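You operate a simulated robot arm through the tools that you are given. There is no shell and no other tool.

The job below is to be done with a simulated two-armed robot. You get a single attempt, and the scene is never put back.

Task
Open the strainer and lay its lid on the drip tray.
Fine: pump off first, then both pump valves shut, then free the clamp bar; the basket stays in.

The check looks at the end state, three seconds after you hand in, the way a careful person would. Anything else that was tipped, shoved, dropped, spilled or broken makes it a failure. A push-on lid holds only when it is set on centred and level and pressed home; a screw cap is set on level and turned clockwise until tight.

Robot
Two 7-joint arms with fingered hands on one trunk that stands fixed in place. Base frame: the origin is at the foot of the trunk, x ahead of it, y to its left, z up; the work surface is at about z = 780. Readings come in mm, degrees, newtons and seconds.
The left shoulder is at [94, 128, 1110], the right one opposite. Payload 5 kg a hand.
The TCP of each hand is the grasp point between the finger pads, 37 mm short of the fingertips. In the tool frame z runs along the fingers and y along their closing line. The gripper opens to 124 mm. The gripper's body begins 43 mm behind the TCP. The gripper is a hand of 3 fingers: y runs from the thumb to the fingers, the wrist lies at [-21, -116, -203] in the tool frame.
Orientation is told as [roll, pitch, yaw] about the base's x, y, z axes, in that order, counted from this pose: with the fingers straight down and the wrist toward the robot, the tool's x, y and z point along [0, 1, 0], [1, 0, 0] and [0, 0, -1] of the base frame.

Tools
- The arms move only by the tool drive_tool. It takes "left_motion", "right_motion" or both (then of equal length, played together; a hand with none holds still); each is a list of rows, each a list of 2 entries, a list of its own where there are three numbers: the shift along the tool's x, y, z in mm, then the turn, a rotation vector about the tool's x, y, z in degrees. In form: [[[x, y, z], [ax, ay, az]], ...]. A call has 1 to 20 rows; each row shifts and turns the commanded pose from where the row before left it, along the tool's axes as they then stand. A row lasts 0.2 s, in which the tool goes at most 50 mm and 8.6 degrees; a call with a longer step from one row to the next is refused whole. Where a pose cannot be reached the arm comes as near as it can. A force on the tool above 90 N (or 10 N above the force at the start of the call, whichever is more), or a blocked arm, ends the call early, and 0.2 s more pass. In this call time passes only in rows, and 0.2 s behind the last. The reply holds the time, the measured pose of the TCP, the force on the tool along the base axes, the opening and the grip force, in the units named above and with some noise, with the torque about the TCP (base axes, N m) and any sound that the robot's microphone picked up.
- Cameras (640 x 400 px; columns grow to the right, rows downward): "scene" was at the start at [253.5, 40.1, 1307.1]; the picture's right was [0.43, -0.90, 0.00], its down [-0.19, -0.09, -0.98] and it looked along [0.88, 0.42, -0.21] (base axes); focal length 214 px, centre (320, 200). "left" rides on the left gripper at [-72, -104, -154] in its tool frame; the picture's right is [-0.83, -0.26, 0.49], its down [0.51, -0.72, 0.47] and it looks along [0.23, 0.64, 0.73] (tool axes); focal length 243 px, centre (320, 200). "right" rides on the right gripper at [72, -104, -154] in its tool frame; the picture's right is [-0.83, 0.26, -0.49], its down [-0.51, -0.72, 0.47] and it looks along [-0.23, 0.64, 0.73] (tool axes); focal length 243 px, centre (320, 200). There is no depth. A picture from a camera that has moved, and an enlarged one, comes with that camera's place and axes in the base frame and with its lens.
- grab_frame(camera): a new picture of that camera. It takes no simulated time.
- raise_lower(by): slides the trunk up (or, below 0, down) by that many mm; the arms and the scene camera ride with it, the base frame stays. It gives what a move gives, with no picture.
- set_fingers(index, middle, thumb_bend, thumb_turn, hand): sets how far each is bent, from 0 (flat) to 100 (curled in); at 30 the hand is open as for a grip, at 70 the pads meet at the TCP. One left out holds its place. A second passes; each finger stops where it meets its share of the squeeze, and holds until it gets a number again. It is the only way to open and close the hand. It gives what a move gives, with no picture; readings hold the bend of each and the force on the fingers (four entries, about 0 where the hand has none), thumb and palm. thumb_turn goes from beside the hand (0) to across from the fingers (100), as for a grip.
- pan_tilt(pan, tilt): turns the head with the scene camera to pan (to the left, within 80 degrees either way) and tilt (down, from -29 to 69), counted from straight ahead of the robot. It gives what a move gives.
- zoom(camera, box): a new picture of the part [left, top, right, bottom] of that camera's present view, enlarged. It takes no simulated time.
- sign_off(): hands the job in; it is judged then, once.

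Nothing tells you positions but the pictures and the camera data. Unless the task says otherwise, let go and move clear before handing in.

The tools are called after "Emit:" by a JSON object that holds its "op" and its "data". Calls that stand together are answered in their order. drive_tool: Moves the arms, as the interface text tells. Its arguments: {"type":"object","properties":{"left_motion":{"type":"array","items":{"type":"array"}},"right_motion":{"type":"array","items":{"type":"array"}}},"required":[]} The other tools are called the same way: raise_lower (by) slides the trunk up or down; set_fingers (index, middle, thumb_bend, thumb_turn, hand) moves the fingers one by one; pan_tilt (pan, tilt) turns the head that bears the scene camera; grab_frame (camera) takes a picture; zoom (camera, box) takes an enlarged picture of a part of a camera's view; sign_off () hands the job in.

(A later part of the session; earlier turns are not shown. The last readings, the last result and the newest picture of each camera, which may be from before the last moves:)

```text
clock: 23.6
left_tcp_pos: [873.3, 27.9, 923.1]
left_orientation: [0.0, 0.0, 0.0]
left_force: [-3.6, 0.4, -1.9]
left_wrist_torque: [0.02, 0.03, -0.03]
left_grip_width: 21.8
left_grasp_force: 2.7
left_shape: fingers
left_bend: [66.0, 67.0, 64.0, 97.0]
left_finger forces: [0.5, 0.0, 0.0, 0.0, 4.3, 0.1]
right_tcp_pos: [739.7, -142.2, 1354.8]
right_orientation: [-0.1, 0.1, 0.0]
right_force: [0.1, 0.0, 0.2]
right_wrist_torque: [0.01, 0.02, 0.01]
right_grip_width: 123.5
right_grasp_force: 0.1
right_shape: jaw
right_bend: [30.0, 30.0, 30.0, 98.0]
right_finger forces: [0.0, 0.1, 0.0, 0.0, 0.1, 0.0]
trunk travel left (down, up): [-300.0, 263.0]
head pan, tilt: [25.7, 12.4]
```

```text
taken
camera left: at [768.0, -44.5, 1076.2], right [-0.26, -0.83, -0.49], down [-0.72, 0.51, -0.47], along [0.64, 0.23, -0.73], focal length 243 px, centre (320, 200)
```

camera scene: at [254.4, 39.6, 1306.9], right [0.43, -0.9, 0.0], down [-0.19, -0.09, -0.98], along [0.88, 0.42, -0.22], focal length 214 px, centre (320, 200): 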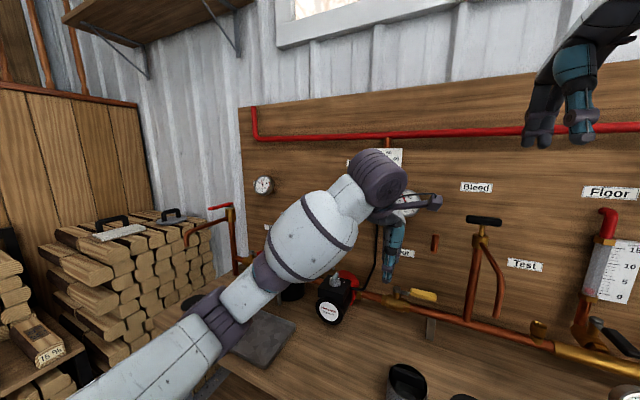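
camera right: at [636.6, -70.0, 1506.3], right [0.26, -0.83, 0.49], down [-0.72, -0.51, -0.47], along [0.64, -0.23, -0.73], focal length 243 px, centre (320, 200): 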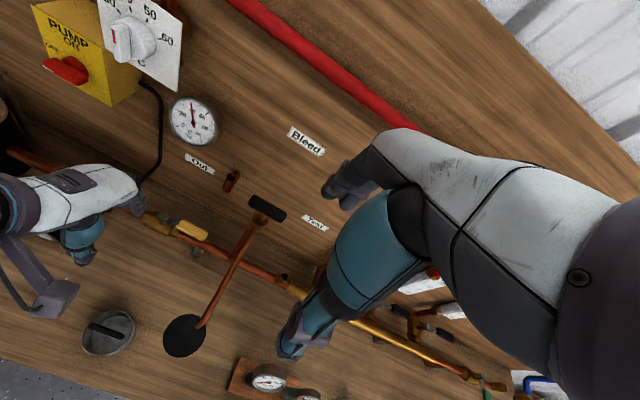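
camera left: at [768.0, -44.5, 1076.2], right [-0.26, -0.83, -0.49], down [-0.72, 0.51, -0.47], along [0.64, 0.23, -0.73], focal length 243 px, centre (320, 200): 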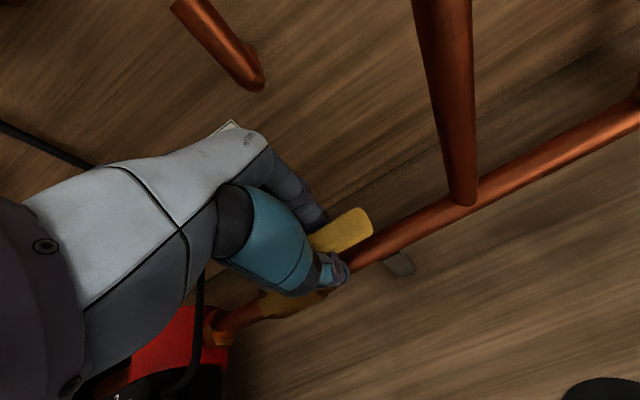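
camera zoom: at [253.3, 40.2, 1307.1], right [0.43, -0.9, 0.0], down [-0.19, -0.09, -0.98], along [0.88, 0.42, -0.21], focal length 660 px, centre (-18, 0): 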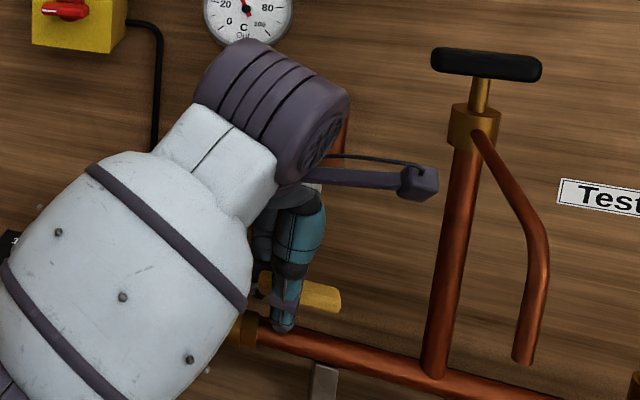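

I have the lever, about 22 mm wide. I'll swing it clockwise (toward the robot) around the stem, first half first.

Emit:
{"op": "drive_tool", "data": {"left_motion": [[[0.5, -7.4, 0], [0, 0, 8.18]], [[0.5, -7.4, 0], [0, 0, 8.18]], [[0.5, -7.4, 0], [0, 0, 8.18]], [[0.5, -7.4, 0], [0, 0, 8.18]], [[0.5, -7.4, 0], [0, 0, 8.18]]]}}

Emit:
{"op": "grab_frame", "data": {"camera": "left"}}

Emit:
{"op": "grab_frame", "data": {"camera": "scene"}}

Emit:
{"op": "zoom", "data": {"camera": "right", "box": [40, 120, 280, 320]}}

```text
clock: 24.8
left_tcp_pos: [839.1, 39.5, 924.1]
left_orientation: [0.0, -0.1, -40.9]
left_force: [-1.1, -3.7, -0.7]
left_wrist_torque: [-0.09, 0.03, -0.02]
left_grip_width: 21.6
left_grasp_force: 2.7
left_shape: fingers
left_bend: [65.0, 67.0, 66.0, 97.0]
left_finger forces: [3.1, 0.4, 0.0, 0.1, 1.5, 0.1]
right_tcp_pos: [739.3, -141.2, 1353.1]
right_orientation: [-0.1, 0.1, 0.0]
right_force: [-0.4, 0.0, 0.5]
right_wrist_torque: [0.01, 0.0, 0.01]
right_grip_width: 123.6
right_grasp_force: 0.1
right_shape: jaw
right_bend: [30.0, 30.0, 30.0, 98.0]
right_finger forces: [0.0, 0.1, 0.0, 0.0, 0.0, 0.0]
trunk travel left (down, up): [-300.0, 263.0]
head pan, tilt: [25.7, 12.4]
```

```text
taken
camera left: at [712.9, 54.1, 1076.6], right [-0.74, -0.45, -0.49], down [-0.21, 0.86, -0.47], along [0.64, -0.25, -0.73], focal length 243 px, centre (320, 200)
```

left: 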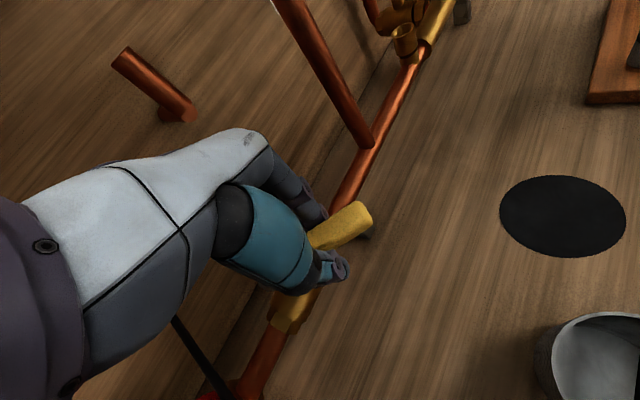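

```text
taken
camera scene: at [253.7, 40.0, 1307.0], right [0.43, -0.9, 0.0], down [-0.19, -0.09, -0.98], along [0.88, 0.42, -0.22], focal length 214 px, centre (320, 200)
```

scene: 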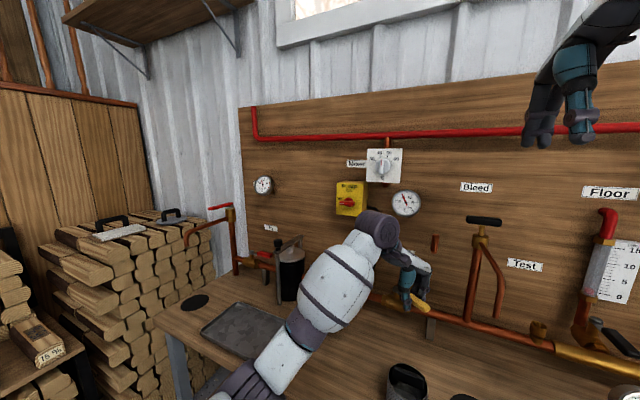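

```text
2.00 times, centred on (160, 220) of right
camera zoom: at [635.7, -69.5, 1506.8], right [0.26, -0.83, 0.49], down [-0.72, -0.51, -0.47], along [0.64, -0.23, -0.73], focal length 485 px, centre (640, 160)
```

zoom: 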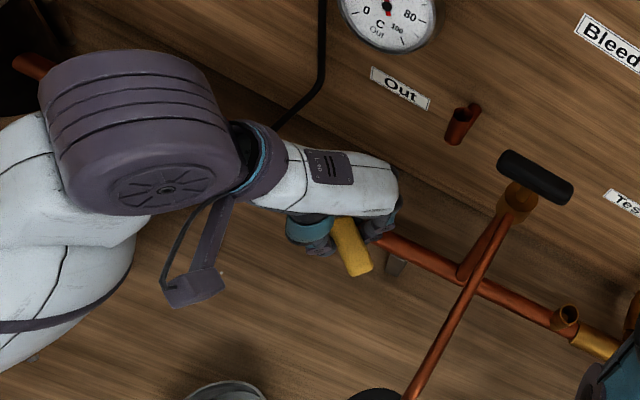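

The lever is turning freely. I'll finish the quarter turn.

Emit:
{"op": "drive_tool", "data": {"left_motion": [[[0.5, -7.4, 0], [0, 0, 8.18]], [[0.5, -7.4, 0], [0, 0, 8.18]], [[0.5, -7.4, 0], [0, 0, 8.18]], [[0.5, -7.4, 0], [0, 0, 8.18]], [[0.5, -7.4, 0], [0, 0, 8.18]], [[0.5, -7.4, 0], [0, 0, 8.18]], [[0, -1.5, 0], [0, 0, 1]]]}}

Emit:
{"op": "grab_frame", "data": {"camera": "left"}}

Emit:
{"op": "zoom", "data": {"camera": "right", "box": [40, 120, 280, 320]}}

Emit:
{"op": "grab_frame", "data": {"camera": "scene"}}

```text
clock: 26.4
left_tcp_pos: [821.0, 81.3, 923.3]
left_orientation: [-0.1, 0.1, -91.2]
left_force: [-0.4, -1.8, -0.3]
left_wrist_torque: [-0.04, 0.01, -0.02]
left_grip_width: 21.1
left_grasp_force: 2.3
left_shape: fingers
left_bend: [65.0, 67.0, 66.0, 97.0]
left_finger forces: [2.7, 0.4, 0.0, 0.1, 1.3, 0.1]
right_tcp_pos: [739.5, -142.6, 1353.9]
right_orientation: [0.1, 0.0, 0.0]
right_force: [-0.3, -0.4, 0.3]
right_wrist_torque: [0.0, 0.0, -0.01]
right_grip_width: 123.8
right_grasp_force: 0.0
right_shape: jaw
right_bend: [30.0, 30.0, 30.0, 98.0]
right_finger forces: [0.1, 0.0, 0.0, 0.1, 0.0, 0.0]
trunk travel left (down, up): [-300.0, 263.0]
head pan, tilt: [25.7, 12.4]
```

```text
taken
camera left: at [749.1, 186.4, 1076.1], right [-0.82, 0.28, -0.49], down [0.52, 0.71, -0.47], along [0.22, -0.64, -0.73], focal length 243 px, centre (320, 200)
```

left: 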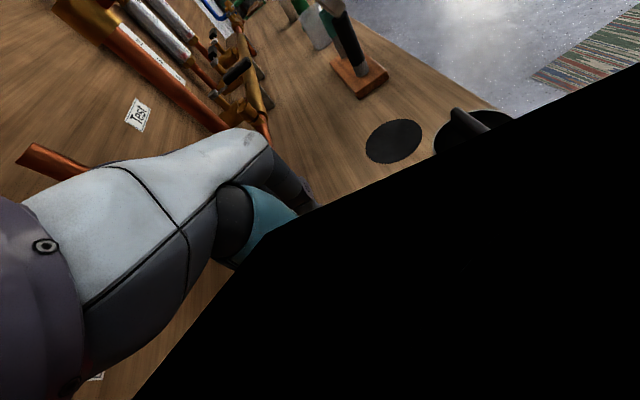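

```text
2.00 times, centred on (160, 220) of right
camera zoom: at [635.4, -69.6, 1507.0], right [0.26, -0.83, 0.49], down [-0.72, -0.51, -0.47], along [0.64, -0.23, -0.73], focal length 485 px, centre (640, 160)
```

zoom: 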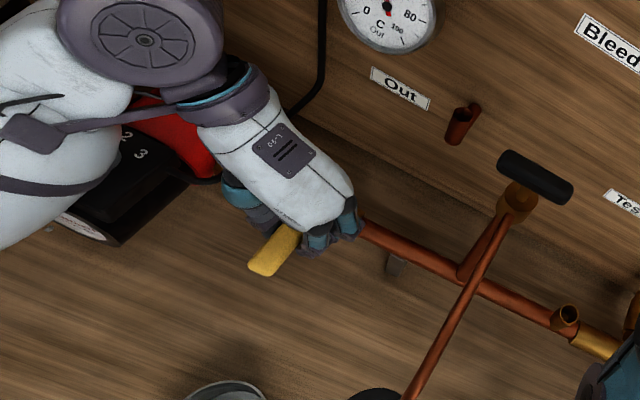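

```text
taken
camera scene: at [253.4, 39.9, 1307.1], right [0.43, -0.9, 0.0], down [-0.19, -0.09, -0.98], along [0.88, 0.42, -0.21], focal length 214 px, centre (320, 200)
```

scene: 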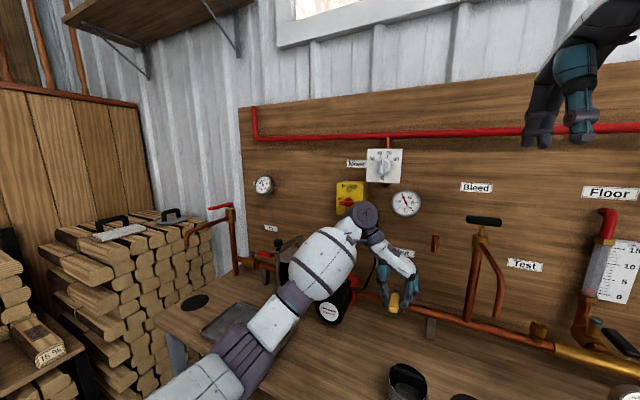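

The lever is at about 90°. I'll nudge a little further to feel for the stop.

Emit:
{"op": "drive_tool", "data": {"left_motion": [[[0.2, -3.5, 0], [0, 0, 4]], [[0.2, -3.5, 0], [0, 0, 4]]]}}

Emit:
{"op": "zoom", "data": {"camera": "right", "box": [100, 180, 240, 280]}}

```text
clock: 27.0
left_tcp_pos: [821.9, 86.7, 923.2]
left_orientation: [0.1, 0.0, -99.1]
left_force: [2.0, -12.2, 1.6]
left_wrist_torque: [-0.29, -0.05, 0.17]
left_grip_width: 25.4
left_grasp_force: 5.4
left_shape: fingers
left_bend: [61.0, 66.0, 67.0, 97.0]
left_finger forces: [9.1, 1.9, 0.1, 0.0, 0.1, 0.1]
right_tcp_pos: [740.1, -143.5, 1353.8]
right_orientation: [0.1, 0.0, 0.0]
right_force: [0.3, -0.2, 0.5]
right_wrist_torque: [0.0, -0.04, -0.01]
right_grip_width: 123.7
right_grasp_force: 0.1
right_shape: jaw
right_bend: [30.0, 30.0, 30.0, 98.0]
right_finger forces: [0.1, 0.0, 0.1, 0.0, 0.0, 0.0]
trunk travel left (down, up): [-300.0, 263.0]
head pan, tilt: [25.7, 12.4]
```

```text
4.00 times, centred on (170, 230) of right
camera zoom: at [636.0, -71.2, 1506.7], right [0.26, -0.83, 0.49], down [-0.72, -0.51, -0.47], along [0.64, -0.23, -0.73], focal length 970 px, centre (920, 80)
```

zoom: 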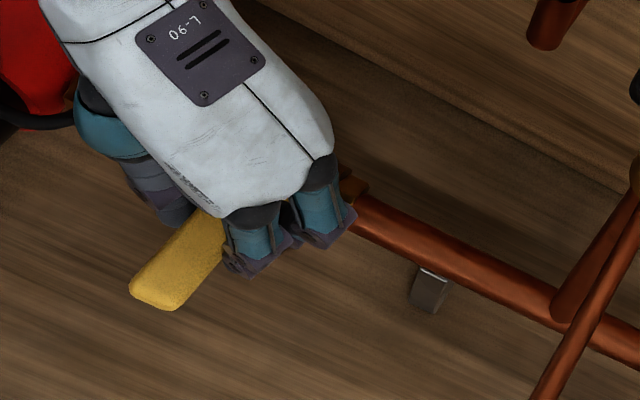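

The force rose, so the lever is against its stop. I'll release and lift away.

Emit:
{"op": "set_fingers", "data": {"hand": "left", "index": 45, "middle": 45, "thumb_bend": 45}}

Emit:
{"op": "drive_tool", "data": {"left_motion": [[[0, 0, -20], [0, 0, 0]], [[0, 0, -40], [0, 0, 0]], [[0, 0, -40], [0, 0, 0]], [[0, 0, -40], [0, 0, 0]], [[0, 0, -40], [0, 0, 0]]]}}

Emit:
{"op": "zoom", "data": {"camera": "right", "box": [60, 120, 280, 320]}}

Emit:
{"op": "grab_frame", "data": {"camera": "scene"}}

```text
clock: 28.0
left_tcp_pos: [821.0, 89.7, 922.7]
left_orientation: [0.1, 0.0, -99.1]
left_force: [0.4, 0.9, 0.3]
left_wrist_torque: [0.03, 0.0, 0.03]
left_grip_width: 82.8
left_grasp_force: 0.0
left_shape: fingers
left_bend: [45.0, 45.0, 45.0, 97.0]
left_finger forces: [0.0, 0.0, 0.0, 0.0, 0.1, 0.0]
right_tcp_pos: [740.4, -141.5, 1354.0]
right_orientation: [0.0, 0.0, 0.0]
right_force: [0.2, 0.0, -0.6]
right_wrist_torque: [0.04, -0.03, -0.02]
right_grip_width: 123.4
right_grasp_force: 0.1
right_shape: jaw
right_bend: [30.0, 30.0, 30.0, 98.0]
right_finger forces: [0.1, 0.0, 0.0, 0.0, 0.1, 0.0]
trunk travel left (down, up): [-300.0, 263.0]
head pan, tilt: [25.7, 12.4]
```

```text
clock: 29.2
left_tcp_pos: [819.1, 88.5, 1105.3]
left_orientation: [0.3, 0.0, -99.0]
left_force: [-0.6, -1.4, -1.8]
left_wrist_torque: [0.08, 0.05, 0.02]
left_grip_width: 82.9
left_grasp_force: 0.1
left_shape: fingers
left_bend: [45.0, 45.0, 45.0, 98.0]
left_finger forces: [0.0, 0.0, 0.0, 0.1, 0.0, 0.0]
right_tcp_pos: [738.2, -142.2, 1356.3]
right_orientation: [0.0, -0.1, -0.1]
right_force: [0.0, 0.1, -0.4]
right_wrist_torque: [0.03, -0.02, 0.04]
right_grip_width: 123.7
right_grasp_force: 0.1
right_shape: jaw
right_bend: [30.0, 30.0, 30.0, 98.0]
right_finger forces: [0.0, 0.0, 0.1, 0.0, 0.0, 0.0]
trunk travel left (down, up): [-300.0, 263.0]
head pan, tilt: [25.7, 12.4]
```

```text
2.00 times, centred on (170, 220) of right
camera zoom: at [632.6, -69.4, 1508.6], right [0.26, -0.83, 0.49], down [-0.72, -0.51, -0.47], along [0.64, -0.23, -0.73], focal length 485 px, centre (620, 160)
```

zoom: 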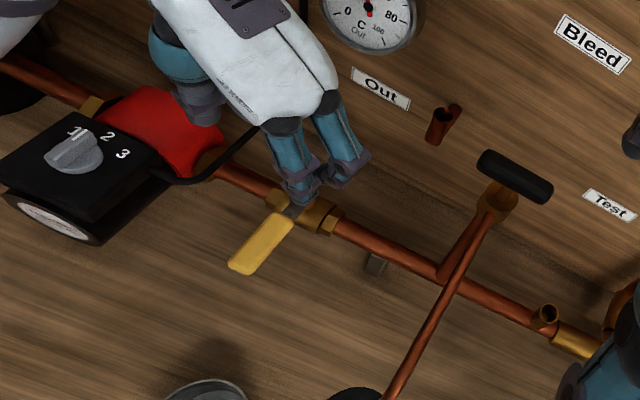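

```text
taken
camera scene: at [251.1, 40.2, 1307.8], right [0.43, -0.9, 0.0], down [-0.19, -0.09, -0.98], along [0.88, 0.42, -0.21], focal length 214 px, centre (320, 200)
```

scene: 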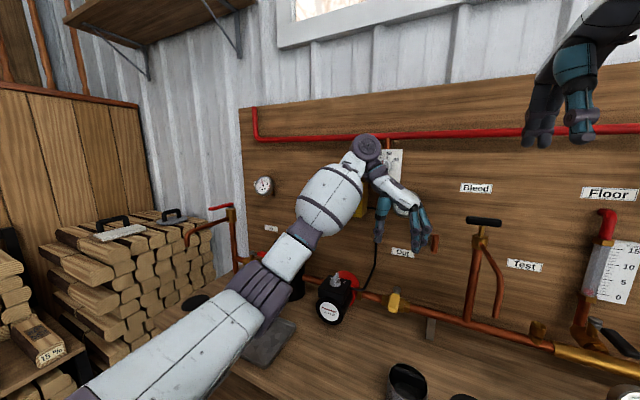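

The Out valve is shut, its lever now square to the pipe. Next is the In valve, with its stem near (871, 652, 906). I'll retract, turn the hand's yaw back to zero, and then go left.

Emit:
{"op": "drive_tool", "data": {"left_motion": [[[-32, -10, -10], [0, 0, 0]], [[-32, -10, -10], [0, 0, 0]], [[-32, -10, -10], [0, 0, 0]], [[-32, -10, -10], [0, 0, 0]], [[0, 0, 0], [0, 0, -8.25]], [[0, 0, 0], [0, 0, -8.25]], [[0, 0, 0], [0, 0, -8.25]], [[0, 0, 0], [0, 0, -8.25]], [[0, 0, 0], [0, 0, -8.25]], [[0, 0, 0], [0, 0, -8.25]], [[0, 0, 0], [0, 0, -8.25]], [[0, 0, 0], [0, 0, -8.25]], [[0, 0, 0], [0, 0, -8.25]], [[0, 0, 0], [0, 0, -8.25]], [[0, 0, 0], [0, 0, -8.25]], [[0, 0, 0], [0, 0, -8.25]]]}}

Emit:
{"op": "zoom", "data": {"camera": "scene", "box": [180, 190, 300, 310]}}

Emit:
{"op": "zoom", "data": {"camera": "scene", "box": [370, 250, 460, 330]}}

```text
clock: 32.6
left_tcp_pos: [701.0, 147.8, 1143.2]
left_orientation: [0.0, -0.2, 0.3]
left_force: [-0.3, 0.0, 0.4]
left_wrist_torque: [0.0, -0.01, -0.01]
left_grip_width: 82.8
left_grasp_force: 0.1
left_shape: fingers
left_bend: [45.0, 45.0, 45.0, 98.0]
left_finger forces: [0.0, 0.0, 0.0, 0.0, 0.1, 0.0]
right_tcp_pos: [739.1, -140.9, 1354.7]
right_orientation: [-0.1, 0.0, -0.1]
right_force: [-1.1, -0.1, 0.2]
right_wrist_torque: [0.01, 0.0, -0.01]
right_grip_width: 123.7
right_grasp_force: 0.1
right_shape: jaw
right_bend: [30.0, 30.0, 30.0, 98.0]
right_finger forces: [0.0, 0.1, 0.1, 0.0, 0.0, 0.1]
trunk travel left (down, up): [-300.0, 263.0]
head pan, tilt: [25.7, 12.4]
```

```text
3.33 times, centred on (240, 250) of scene
camera zoom: at [252.4, 39.9, 1307.3], right [0.43, -0.9, 0.0], down [-0.19, -0.09, -0.98], along [0.88, 0.42, -0.21], focal length 715 px, centre (587, 33)
```

zoom: 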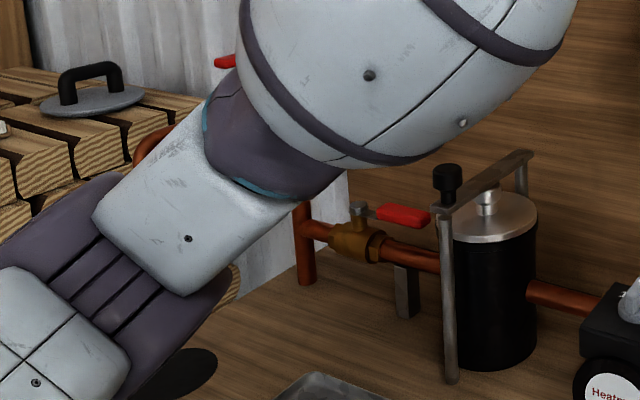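

```text
5.00 times, centred on (415, 290) of scene
camera zoom: at [252.4, 39.9, 1307.3], right [0.43, -0.9, 0.0], down [-0.19, -0.09, -0.98], along [0.88, 0.42, -0.21], focal length 1072 px, centre (-155, -250)
```

zoom: 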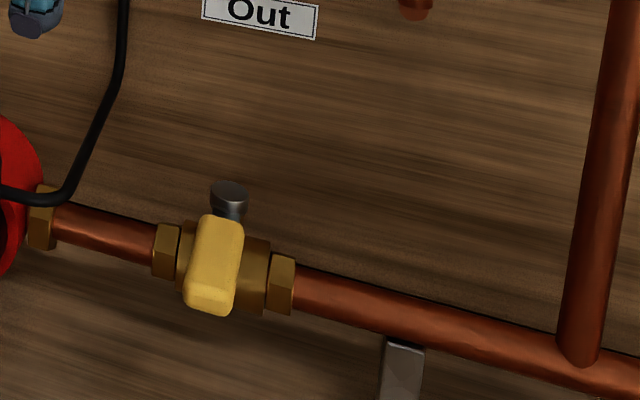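

The Out valve is confirmed shut. I'll move the left hand left at height and tilt the fingers 30° forward.

Emit:
{"op": "drive_tool", "data": {"left_motion": [[[46, 0, 0], [0, 0, 0]], [[46, 0, 0], [0, 0, 0]], [[46, 0, 0], [0, 0, 0]], [[46, 0, 0], [0, 0, 0]], [[46, 0, 0], [0, 0, 0]], [[46, 0, 0], [0, 0, 0]], [[46, 0, 0], [0, 0, 0]], [[46, 0, 0], [0, 0, 0]], [[46, 0, 0], [0, 0, 0]], [[20, 0, 0], [-7.5, 0, 0]], [[0, 0, 0], [-7.5, 0, 0]], [[0, 0, 0], [-7.5, 0, 0]], [[0, 0, 0], [-7.5, 0, 0]]]}}

Emit:
{"op": "set_fingers", "data": {"hand": "left", "index": 71, "middle": 71, "thumb_bend": 71}}

Emit:
{"op": "grab_frame", "data": {"camera": "scene"}}

Emit:
{"op": "grab_frame", "data": {"camera": "left"}}

```text
clock: 35.4
left_tcp_pos: [699.8, 581.0, 1143.4]
left_orientation: [0.0, -30.1, 0.1]
left_force: [0.6, -0.1, 0.3]
left_wrist_torque: [0.03, -0.01, 0.01]
left_grip_width: 83.0
left_grasp_force: 0.0
left_shape: fingers
left_bend: [45.0, 45.0, 45.0, 98.0]
left_finger forces: [0.0, 0.0, 0.0, 0.0, 0.0, 0.0]
right_tcp_pos: [740.3, -140.4, 1354.5]
right_orientation: [0.0, 0.1, 0.0]
right_force: [-0.2, 0.3, -0.4]
right_wrist_torque: [0.0, -0.02, 0.01]
right_grip_width: 123.6
right_grasp_force: 0.1
right_shape: jaw
right_bend: [30.0, 30.0, 30.0, 98.0]
right_finger forces: [0.1, 0.0, 0.1, 0.0, 0.0, 0.0]
trunk travel left (down, up): [-300.0, 263.0]
head pan, tilt: [25.7, 12.4]
```

```text
clock: 36.4
left_tcp_pos: [701.4, 581.3, 1142.9]
left_orientation: [0.0, -30.0, 0.0]
left_force: [0.0, -0.7, -0.1]
left_wrist_torque: [-0.01, 0.01, -0.01]
left_grip_width: 3.2
left_grasp_force: 0.1
left_shape: fingers
left_bend: [71.0, 71.0, 71.0, 97.0]
left_finger forces: [0.1, 0.0, 0.0, 0.0, 0.1, 0.0]
right_tcp_pos: [739.2, -140.7, 1353.3]
right_orientation: [-0.1, 0.0, 0.0]
right_force: [0.9, -0.1, 0.5]
right_wrist_torque: [0.0, 0.01, 0.0]
right_grip_width: 123.5
right_grasp_force: 0.1
right_shape: jaw
right_bend: [30.0, 30.0, 30.0, 98.0]
right_finger forces: [0.0, 0.0, 0.1, 0.1, 0.1, 0.0]
trunk travel left (down, up): [-300.0, 263.0]
head pan, tilt: [25.7, 12.4]
```

```text
taken
camera scene: at [253.5, 40.2, 1307.1], right [0.43, -0.9, 0.0], down [-0.19, -0.09, -0.98], along [0.88, 0.42, -0.21], focal length 214 px, centre (320, 200)
```

scene: 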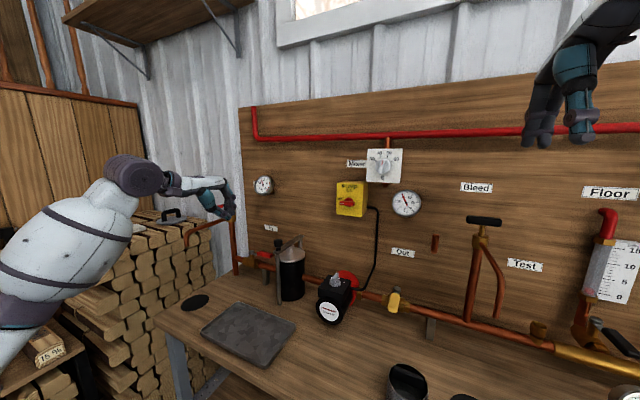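

```text
taken
camera left: at [533.3, 508.2, 1223.3], right [0.02, -0.83, -0.56], down [-0.39, 0.51, -0.77], along [0.92, 0.23, -0.31], focal length 243 px, centre (320, 200)
```

left: 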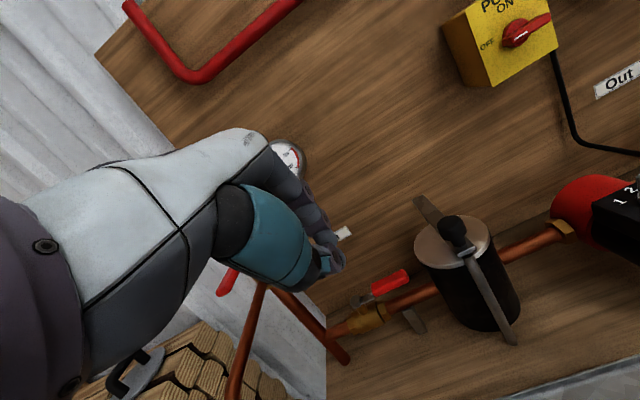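

The In valve stem reads about (871, 649) with its lever tip at y≈545. I'll bring the closed fingers down behind the lever from above.

Emit:
{"op": "drive_tool", "data": {"left_motion": [[[1.2, 13.9, 35.6], [0, 0, 0]], [[1.2, 13.9, 35.6], [0, 0, 0]], [[1.2, 13.9, 35.6], [0, 0, 0]], [[1.2, 13.9, 35.6], [0, 0, 0]], [[1.2, 13.9, 35.6], [0, 0, 0]], [[1.2, 13.9, 35.6], [0, 0, 0]], [[0, 17.3, 10], [0, 0, 0]]]}}

Emit:
{"op": "zoom", "data": {"camera": "scene", "box": [180, 170, 320, 320]}}

Emit:
{"op": "grab_frame", "data": {"camera": "left"}}

```text
clock: 38.0
left_tcp_pos: [901.4, 586.1, 998.6]
left_orientation: [0.1, -30.1, 0.0]
left_force: [0.5, -0.4, -0.5]
left_wrist_torque: [0.01, 0.06, 0.0]
left_grip_width: 3.5
left_grasp_force: 0.1
left_shape: fingers
left_bend: [71.0, 71.0, 71.0, 97.0]
left_finger forces: [0.0, 0.1, 0.1, 0.0, 0.1, 0.0]
right_tcp_pos: [740.8, -141.6, 1353.4]
right_orientation: [-0.1, 0.1, 0.1]
right_force: [0.0, -1.2, 0.5]
right_wrist_torque: [0.03, 0.02, 0.01]
right_grip_width: 123.8
right_grasp_force: 0.0
right_shape: jaw
right_bend: [30.0, 30.0, 30.0, 98.0]
right_finger forces: [0.0, 0.0, 0.1, 0.1, 0.0, 0.0]
trunk travel left (down, up): [-300.0, 263.0]
head pan, tilt: [25.7, 12.4]
```

```text
2.67 times, centred on (250, 245) of scene
camera zoom: at [254.0, 39.7, 1307.0], right [0.43, -0.9, 0.0], down [-0.19, -0.09, -0.98], along [0.88, 0.42, -0.22], focal length 572 px, centre (507, 80)
```

zoom: 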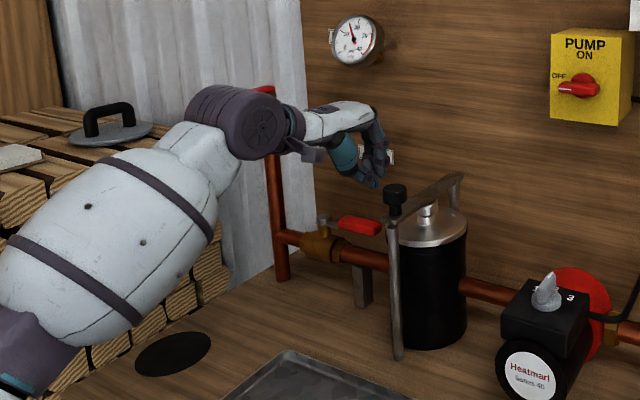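

```text
taken
camera left: at [733.3, 512.9, 1077.9], right [0.02, -0.83, -0.56], down [-0.39, 0.51, -0.77], along [0.92, 0.23, -0.31], focal length 243 px, centre (320, 200)
```

left: 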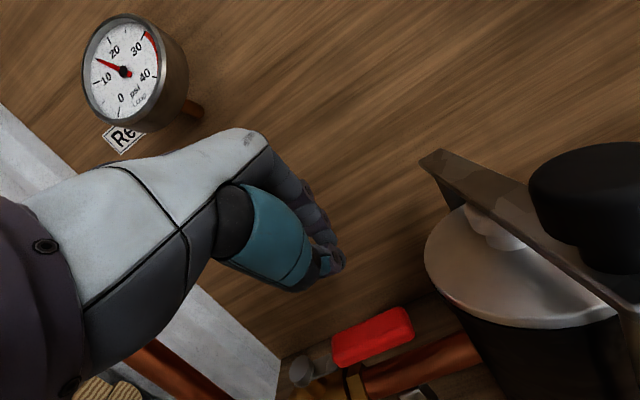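

The pose is reachable and clear. I'll descend straight down behind the lever to z≈922.

Emit:
{"op": "drive_tool", "data": {"left_motion": [[[0, -7, 17], [0, 0, 0]], [[0, -9.5, 16.5], [0, 0, 0]], [[0, -9.5, 16.5], [0, 0, 0]], [[0, -9.5, 16.5], [0, 0, 0]]]}}

Emit:
{"op": "zoom", "data": {"camera": "scene", "box": [200, 210, 300, 310]}}

Emit:
{"op": "grab_frame", "data": {"camera": "left"}}

```text
clock: 39.0
left_tcp_pos: [900.6, 588.2, 922.7]
left_orientation: [0.0, -29.9, 0.1]
left_force: [2.0, -1.8, 4.2]
left_wrist_torque: [-0.06, 0.16, 0.09]
left_grip_width: 2.9
left_grasp_force: 1.8
left_shape: fingers
left_bend: [71.0, 71.0, 71.0, 97.0]
left_finger forces: [0.1, 0.0, 0.0, 0.1, 4.1, 0.0]
right_tcp_pos: [740.3, -141.9, 1353.4]
right_orientation: [0.0, 0.2, 0.0]
right_force: [-0.3, 0.6, -0.1]
right_wrist_torque: [0.0, 0.03, -0.01]
right_grip_width: 123.6
right_grasp_force: 0.0
right_shape: jaw
right_bend: [30.0, 30.0, 30.0, 98.0]
right_finger forces: [0.0, 0.1, 0.1, 0.0, 0.0, 0.1]
trunk travel left (down, up): [-300.0, 263.0]
head pan, tilt: [25.7, 12.4]
```

```text
4.00 times, centred on (250, 260) of scene
camera zoom: at [254.2, 40.2, 1306.9], right [0.43, -0.9, 0.0], down [-0.19, -0.09, -0.98], along [0.88, 0.42, -0.22], focal length 858 px, centre (600, -40)
```

zoom: 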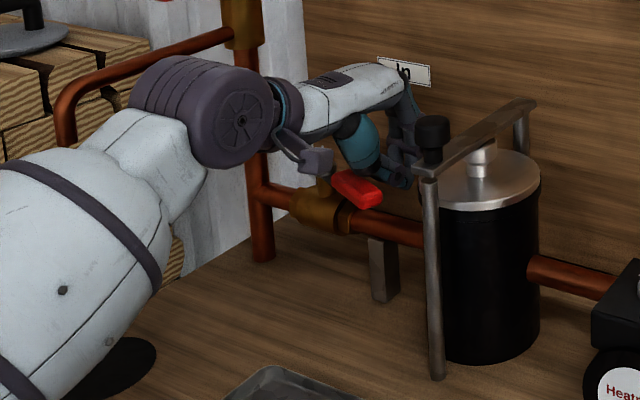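

```text
taken
camera left: at [734.2, 515.3, 1003.6], right [0.02, -0.83, -0.56], down [-0.39, 0.51, -0.77], along [0.92, 0.23, -0.31], focal length 243 px, centre (320, 200)
```

left: 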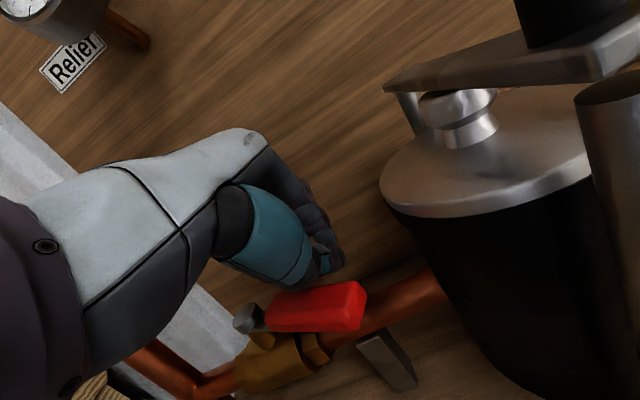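

The knuckles already touch the lever from behind. I'll push along an arc toward the robot, first half first.

Emit:
{"op": "drive_tool", "data": {"left_motion": [[[-3, -8.7, -5], [0, 0, 0]], [[-3, -8.7, -5], [0, 0, 0]], [[-1, -9.5, -5.5], [0, 0, 0]], [[-1, -9.5, -5.5], [0, 0, 0]], [[4, -15.6, -9], [0, 0, 0]]]}}

Emit:
{"op": "zoom", "data": {"camera": "scene", "box": [200, 210, 300, 310]}}

Emit:
{"op": "grab_frame", "data": {"camera": "left"}}

```text
clock: 40.2
left_tcp_pos: [841.2, 584.9, 924.7]
left_orientation: [0.0, -29.9, 0.0]
left_force: [-0.1, -1.3, 0.1]
left_wrist_torque: [0.01, 0.0, 0.06]
left_grip_width: 3.2
left_grasp_force: 0.8
left_shape: fingers
left_bend: [71.0, 71.0, 71.0, 97.0]
left_finger forces: [0.0, 0.1, 0.0, 0.1, 1.1, 0.0]
right_tcp_pos: [738.3, -142.2, 1354.1]
right_orientation: [0.0, 0.0, -0.1]
right_force: [-0.4, 0.5, -0.1]
right_wrist_torque: [0.01, -0.01, 0.02]
right_grip_width: 124.0
right_grasp_force: 0.1
right_shape: jaw
right_bend: [30.0, 30.0, 30.0, 98.0]
right_finger forces: [0.0, 0.1, 0.1, 0.0, 0.0, 0.0]
trunk travel left (down, up): [-300.0, 263.0]
head pan, tilt: [25.7, 12.4]
```

```text
4.00 times, centred on (250, 260) of scene
camera zoom: at [252.7, 40.2, 1307.3], right [0.43, -0.9, 0.0], down [-0.19, -0.09, -0.98], along [0.88, 0.42, -0.21], focal length 858 px, centre (600, -40)
```

zoom: 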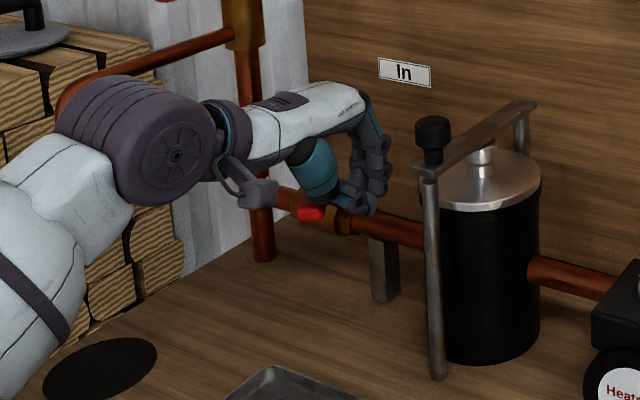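

```text
taken
camera left: at [673.8, 512.9, 1004.9], right [0.02, -0.83, -0.56], down [-0.39, 0.51, -0.77], along [0.92, 0.23, -0.31], focal length 243 px, centre (320, 200)
```

left: 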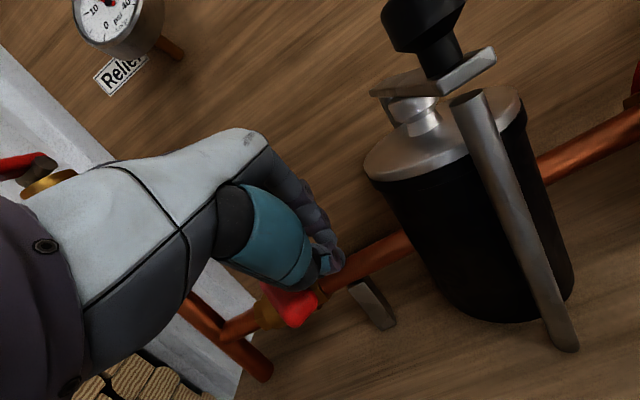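

The lever is following, at roughly 60° now. I'll finish the arc by pushing toward +y.

Emit:
{"op": "drive_tool", "data": {"left_motion": [[[9, -13.5, -7.8], [0, 0, 0]], [[7, -6, -3.4], [0, 0, 0]], [[7, -5.2, -3], [0, 0, 0]], [[7, -3.5, -2], [0, 0, 0]], [[7, -3, -1.7], [0, 0, 0]], [[6, 0, 0], [0, 0, 0]]]}}

Emit:
{"op": "zoom", "data": {"camera": "scene", "box": [200, 210, 300, 310]}}

Emit:
{"op": "grab_frame", "data": {"camera": "left"}}

```text
clock: 41.6
left_tcp_pos: [806.8, 618.7, 924.5]
left_orientation: [0.1, -29.9, -0.4]
left_force: [1.1, -53.3, -5.0]
left_wrist_torque: [-0.91, 0.11, -1.27]
left_grip_width: 3.3
left_grasp_force: 26.4
left_shape: fingers
left_bend: [71.0, 69.0, 71.0, 97.0]
left_finger forces: [0.1, 52.9, 0.1, 0.0, 0.0, 0.0]
right_tcp_pos: [740.2, -147.7, 1352.0]
right_orientation: [0.3, -0.1, -0.1]
right_force: [0.1, -0.3, 0.4]
right_wrist_torque: [-0.01, 0.02, -0.02]
right_grip_width: 123.6
right_grasp_force: 0.0
right_shape: jaw
right_bend: [30.0, 30.0, 30.0, 98.0]
right_finger forces: [0.0, 0.0, 0.0, 0.0, 0.0, 0.0]
trunk travel left (down, up): [-300.0, 263.0]
head pan, tilt: [25.7, 12.4]
```

```text
4.00 times, centred on (250, 260) of scene
camera zoom: at [254.1, 34.1, 1307.1], right [0.43, -0.9, 0.0], down [-0.19, -0.09, -0.98], along [0.88, 0.42, -0.21], focal length 858 px, centre (600, -40)
```

zoom: 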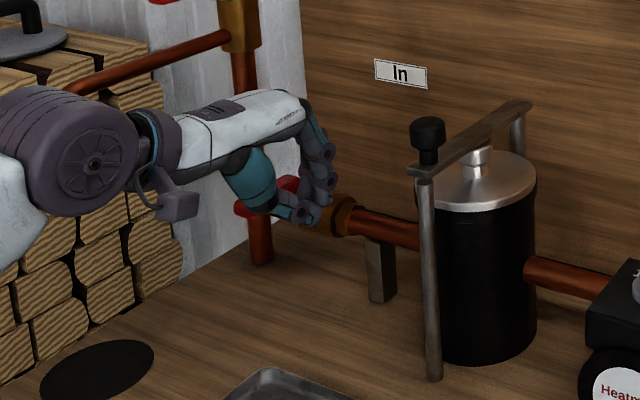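

```text
taken
camera left: at [639.1, 547.8, 1005.4], right [0.01, -0.83, -0.56], down [-0.39, 0.51, -0.77], along [0.92, 0.23, -0.32], focal length 243 px, centre (320, 200)
```

left: 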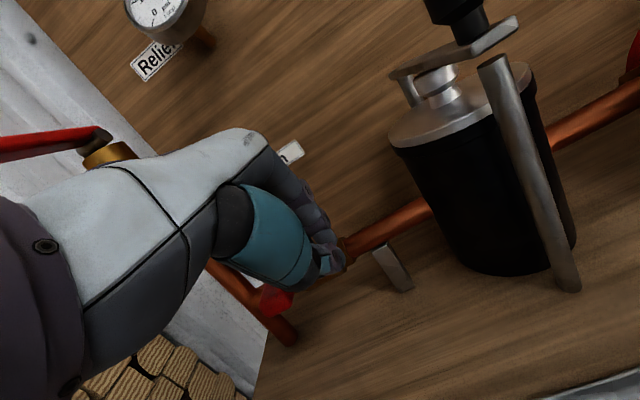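

It hit the stop firmly at 53 N. I'll back off, lift, and check the lever.

Emit:
{"op": "drive_tool", "data": {"left_motion": [[[-12, 0, 0], [0, 0, 0]], [[-12, 0, 0], [0, 0, 0]], [[0, 10, -17.3], [0, 0, 0]], [[0, 15, -26], [0, 0, 0]], [[0, 20, -34.6], [0, 0, 0]], [[0, 20, -34.6], [0, 0, 0]], [[0, 20, -34.6], [0, 0, 0]]]}}

Emit:
{"op": "zoom", "data": {"camera": "scene", "box": [200, 210, 300, 310]}}

Emit:
{"op": "grab_frame", "data": {"camera": "left"}}

```text
clock: 43.2
left_tcp_pos: [801.2, 604.6, 1094.8]
left_orientation: [0.0, -29.9, 0.0]
left_force: [0.4, -0.1, 0.5]
left_wrist_torque: [-0.01, 0.0, -0.01]
left_grip_width: 3.2
left_grasp_force: 0.1
left_shape: fingers
left_bend: [71.0, 71.0, 71.0, 97.0]
left_finger forces: [0.0, 0.1, 0.0, 0.0, 0.0, 0.1]
right_tcp_pos: [738.9, -141.2, 1354.1]
right_orientation: [0.1, 0.0, 0.1]
right_force: [0.2, -0.5, 0.6]
right_wrist_torque: [0.02, -0.02, -0.02]
right_grip_width: 123.5
right_grasp_force: 0.0
right_shape: jaw
right_bend: [30.0, 30.0, 30.0, 98.0]
right_finger forces: [0.1, 0.1, 0.0, 0.0, 0.0, 0.1]
trunk travel left (down, up): [-300.0, 263.0]
head pan, tilt: [25.7, 12.4]
```

```text
4.00 times, centred on (250, 260) of scene
camera zoom: at [252.7, 39.5, 1307.3], right [0.43, -0.9, 0.0], down [-0.19, -0.09, -0.98], along [0.88, 0.42, -0.21], focal length 858 px, centre (600, -40)
```

zoom: 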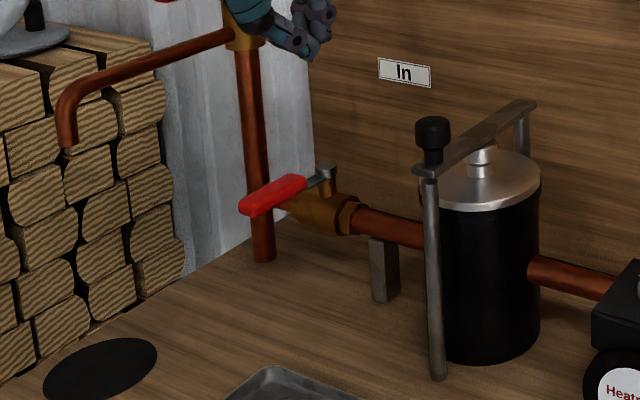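

```text
taken
camera left: at [633.3, 533.0, 1173.8], right [0.02, -0.83, -0.56], down [-0.39, 0.51, -0.77], along [0.92, 0.23, -0.31], focal length 243 px, centre (320, 200)
```

left: 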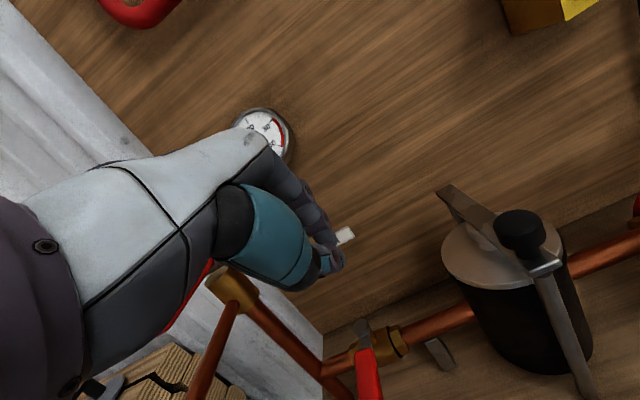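

Both pump valves are now shut. Next I'll look closely at the clamp knob and bar.

Emit:
{"op": "zoom", "data": {"camera": "left", "box": [420, 170, 600, 300]}}

Emit:
{"op": "zoom", "data": {"camera": "scene", "box": [240, 225, 300, 270]}}

```text
3.08 times, centred on (510, 235) of left
camera zoom: at [633.3, 533.0, 1173.8], right [0.02, -0.83, -0.56], down [-0.39, 0.51, -0.77], along [0.92, 0.23, -0.31], focal length 746 px, centre (-265, 92)
```

zoom: 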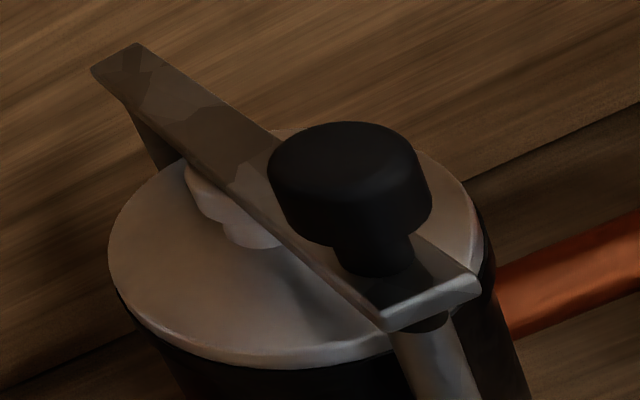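

```text
8.89 times, centred on (270, 248) of scene
camera zoom: at [252.7, 39.5, 1307.3], right [0.43, -0.9, 0.0], down [-0.19, -0.09, -0.98], along [0.88, 0.42, -0.21], focal length 1906 px, centre (764, -222)
```

zoom: 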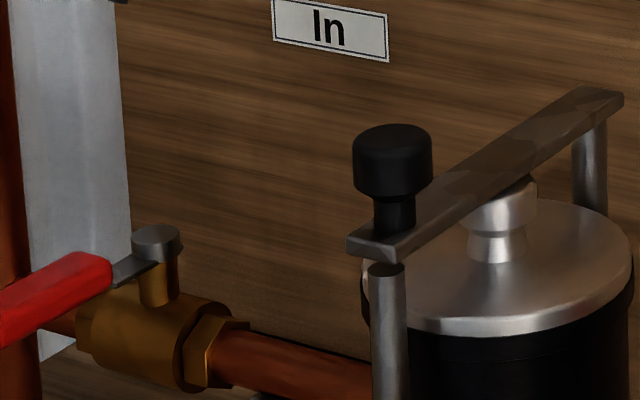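

The knob is a mushroom on a neck that passes through the bar's front end into the front post. I'll bring the left hand above it, fingers down, yawed -40° so there's room to turn counter-clockwise.

Emit:
{"op": "drive_tool", "data": {"left_motion": [[[-37, 0.8, -6], [0, 0, 0]], [[-37, 0.8, -6], [0, 0, 0]], [[-37, 0.8, -6], [0, 0, 0]], [[-36, 0.8, -6], [0, 0, 0]], [[0, 0, 0], [7.5, 0, 0]], [[0, 0, 0], [7.5, 0, 0]], [[0, 0, 0], [7.5, 0, 0]], [[0, 0, 0], [7.5, 0, 0]], [[0, 0, 0], [0, 0, 8]], [[0, 0, 0], [0, 0, 8]], [[0, 0, 0], [0, 0, 8]], [[0, 0, 0], [0, 0, 8]], [[0, 0, 0], [0, 0, 8]]]}}

Emit:
{"op": "set_fingers", "data": {"hand": "left", "index": 48, "middle": 48, "thumb_bend": 48}}

Emit:
{"op": "zoom", "data": {"camera": "scene", "box": [200, 160, 340, 310]}}

Emit:
{"op": "grab_frame", "data": {"camera": "left"}}

Emit:
{"op": "grab_frame", "data": {"camera": "right"}}

```text
clock: 46.0
left_tcp_pos: [796.4, 456.8, 1115.6]
left_orientation: [0.0, 0.0, -40.1]
left_force: [0.1, 0.5, 0.4]
left_wrist_torque: [-0.01, 0.01, 0.01]
left_grip_width: 3.3
left_grasp_force: 0.0
left_shape: fingers
left_bend: [71.0, 71.0, 71.0, 97.0]
left_finger forces: [0.0, 0.1, 0.0, 0.0, 0.0, 0.0]
right_tcp_pos: [739.9, -142.0, 1353.2]
right_orientation: [0.0, 0.2, 0.0]
right_force: [-0.1, 0.3, 0.4]
right_wrist_torque: [-0.02, 0.0, 0.0]
right_grip_width: 124.0
right_grasp_force: 0.0
right_shape: jaw
right_bend: [30.0, 30.0, 30.0, 98.0]
right_finger forces: [0.0, 0.0, 0.1, 0.0, 0.0, 0.0]
trunk travel left (down, up): [-300.0, 263.0]
head pan, tilt: [25.7, 12.4]
```

```text
clock: 47.0
left_tcp_pos: [796.4, 457.1, 1115.4]
left_orientation: [0.0, 0.1, -40.0]
left_force: [0.5, -0.2, -0.7]
left_wrist_torque: [0.02, 0.01, 0.0]
left_grip_width: 73.3
left_grasp_force: 0.0
left_shape: fingers
left_bend: [48.0, 48.0, 48.0, 97.0]
left_finger forces: [0.0, 0.0, 0.2, 0.0, 0.0, 0.0]
right_tcp_pos: [739.5, -141.3, 1353.9]
right_orientation: [0.1, 0.0, 0.0]
right_force: [0.9, 0.5, 0.2]
right_wrist_torque: [0.0, -0.01, 0.0]
right_grip_width: 123.9
right_grasp_force: 0.1
right_shape: jaw
right_bend: [30.0, 30.0, 30.0, 98.0]
right_finger forces: [0.0, 0.1, 0.1, 0.1, 0.0, 0.0]
trunk travel left (down, up): [-300.0, 263.0]
head pan, tilt: [25.7, 12.4]
```

```text
2.67 times, centred on (270, 235) of scene
camera zoom: at [253.6, 40.1, 1307.0], right [0.43, -0.9, 0.0], down [-0.19, -0.09, -0.98], along [0.88, 0.42, -0.21], focal length 572 px, centre (453, 107)
```

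zoom: 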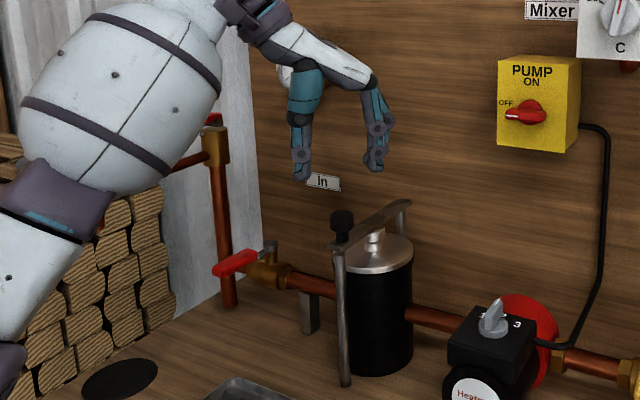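

```text
taken
camera left: at [669.7, 467.9, 1269.1], right [-0.73, -0.47, -0.49], down [-0.23, 0.85, -0.47], along [0.64, -0.23, -0.73], focal length 243 px, centre (320, 200)
```

left: 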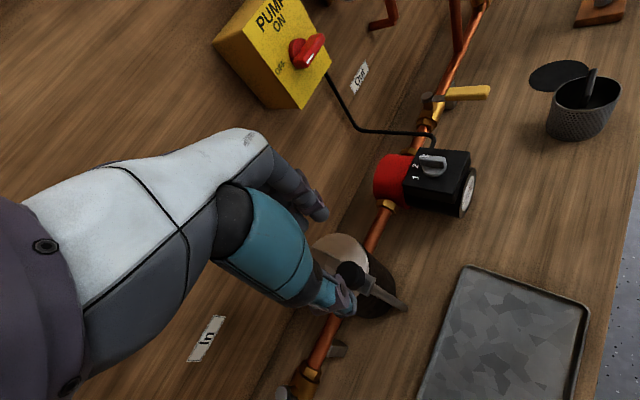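

```text
taken
camera right: at [635.6, -69.3, 1506.9], right [0.26, -0.83, 0.49], down [-0.72, -0.51, -0.47], along [0.64, -0.23, -0.73], focal length 243 px, centre (320, 200)
```

right: 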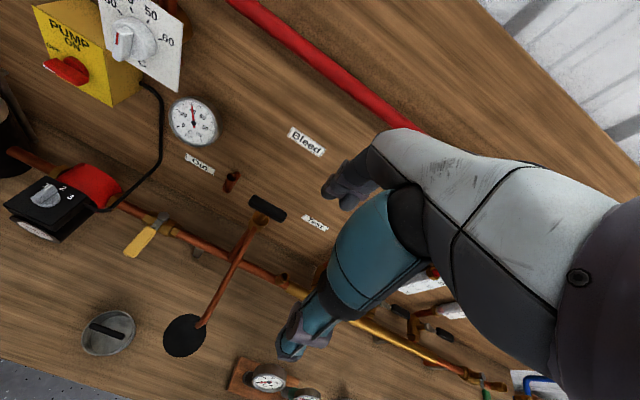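

The hand is right above the knob at about (797, 459). I'll descend so the fingertips reach just below the knob head without touching the bar.

Emit:
{"op": "drive_tool", "data": {"left_motion": [[[2, -0.5, 25], [0, 0, 0]], [[0, 0, 25], [0, 0, 0]], [[0, 0, 20], [0, 0, 0]], [[0, 0, 13], [0, 0, 0]]]}}

Emit:
{"op": "zoom", "data": {"camera": "scene", "box": [220, 210, 320, 290]}}

Emit:
{"op": "grab_frame", "data": {"camera": "left"}}

```text
clock: 48.0
left_tcp_pos: [796.9, 459.1, 1032.5]
left_orientation: [0.0, 0.0, -39.9]
left_force: [0.7, 0.4, -0.9]
left_wrist_torque: [-0.02, 0.0, -0.01]
left_grip_width: 73.3
left_grasp_force: 0.0
left_shape: fingers
left_bend: [48.0, 48.0, 48.0, 97.0]
left_finger forces: [0.1, 0.0, 0.0, 0.1, 0.0, 0.1]
right_tcp_pos: [740.4, -141.9, 1353.2]
right_orientation: [0.0, 0.1, 0.0]
right_force: [1.1, 0.3, -0.5]
right_wrist_torque: [-0.04, -0.01, 0.02]
right_grip_width: 123.6
right_grasp_force: 0.1
right_shape: jaw
right_bend: [30.0, 30.0, 30.0, 98.0]
right_finger forces: [0.0, 0.0, 0.0, 0.0, 0.0, 0.0]
trunk travel left (down, up): [-300.0, 263.0]
head pan, tilt: [25.7, 12.4]
```

```text
5.00 times, centred on (270, 250) of scene
camera zoom: at [253.8, 40.5, 1307.0], right [0.43, -0.9, 0.0], down [-0.19, -0.09, -0.98], along [0.88, 0.42, -0.22], focal length 1072 px, centre (570, -50)
```

zoom: 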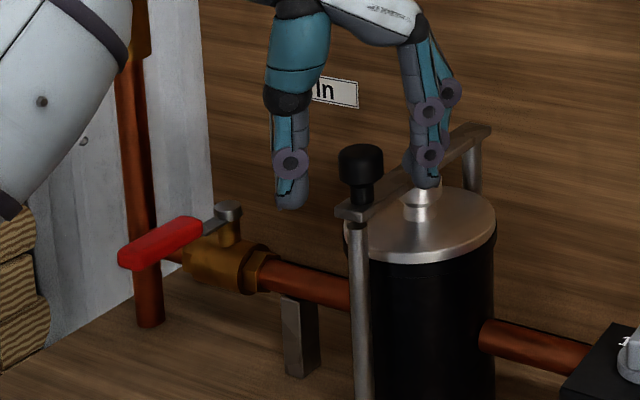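

```text
taken
camera left: at [671.3, 470.9, 1185.7], right [-0.73, -0.47, -0.49], down [-0.23, 0.85, -0.47], along [0.64, -0.23, -0.73], focal length 243 px, centre (320, 200)
```

left: 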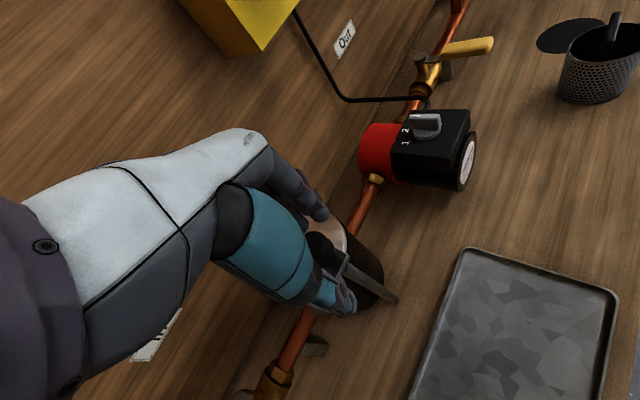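

The thumb and fingers are on either side of the knob. I'll close on it.

Emit:
{"op": "set_fingers", "data": {"hand": "left", "index": 66, "middle": 66, "thumb_bend": 66}}

Emit:
{"op": "zoom", "data": {"camera": "scene", "box": [220, 210, 320, 290]}}

```text
clock: 49.0
left_tcp_pos: [799.1, 457.7, 1032.5]
left_orientation: [0.0, 0.0, -40.0]
left_force: [3.7, -3.2, 0.5]
left_wrist_torque: [-0.1, -0.12, -0.02]
left_grip_width: 25.9
left_grasp_force: 4.4
left_shape: fingers
left_bend: [63.0, 64.0, 64.0, 97.0]
left_finger forces: [3.4, 3.7, 0.0, 0.0, 1.8, 0.0]
right_tcp_pos: [739.9, -141.9, 1354.2]
right_orientation: [0.0, 0.0, 0.0]
right_force: [-0.4, -1.0, 0.0]
right_wrist_torque: [0.02, 0.01, 0.02]
right_grip_width: 123.8
right_grasp_force: 0.1
right_shape: jaw
right_bend: [30.0, 30.0, 30.0, 98.0]
right_finger forces: [0.1, 0.1, 0.1, 0.1, 0.0, 0.0]
trunk travel left (down, up): [-300.0, 263.0]
head pan, tilt: [25.7, 12.4]
```

```text
5.00 times, centred on (270, 250) of scene
camera zoom: at [254.1, 39.7, 1307.0], right [0.43, -0.9, 0.0], down [-0.19, -0.09, -0.98], along [0.88, 0.42, -0.22], focal length 1072 px, centre (570, -50)
```

zoom: 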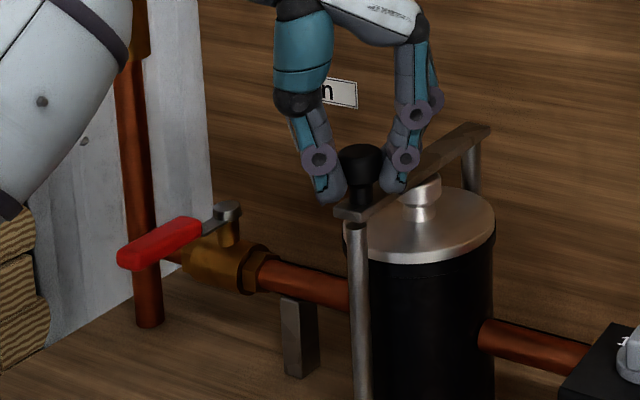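

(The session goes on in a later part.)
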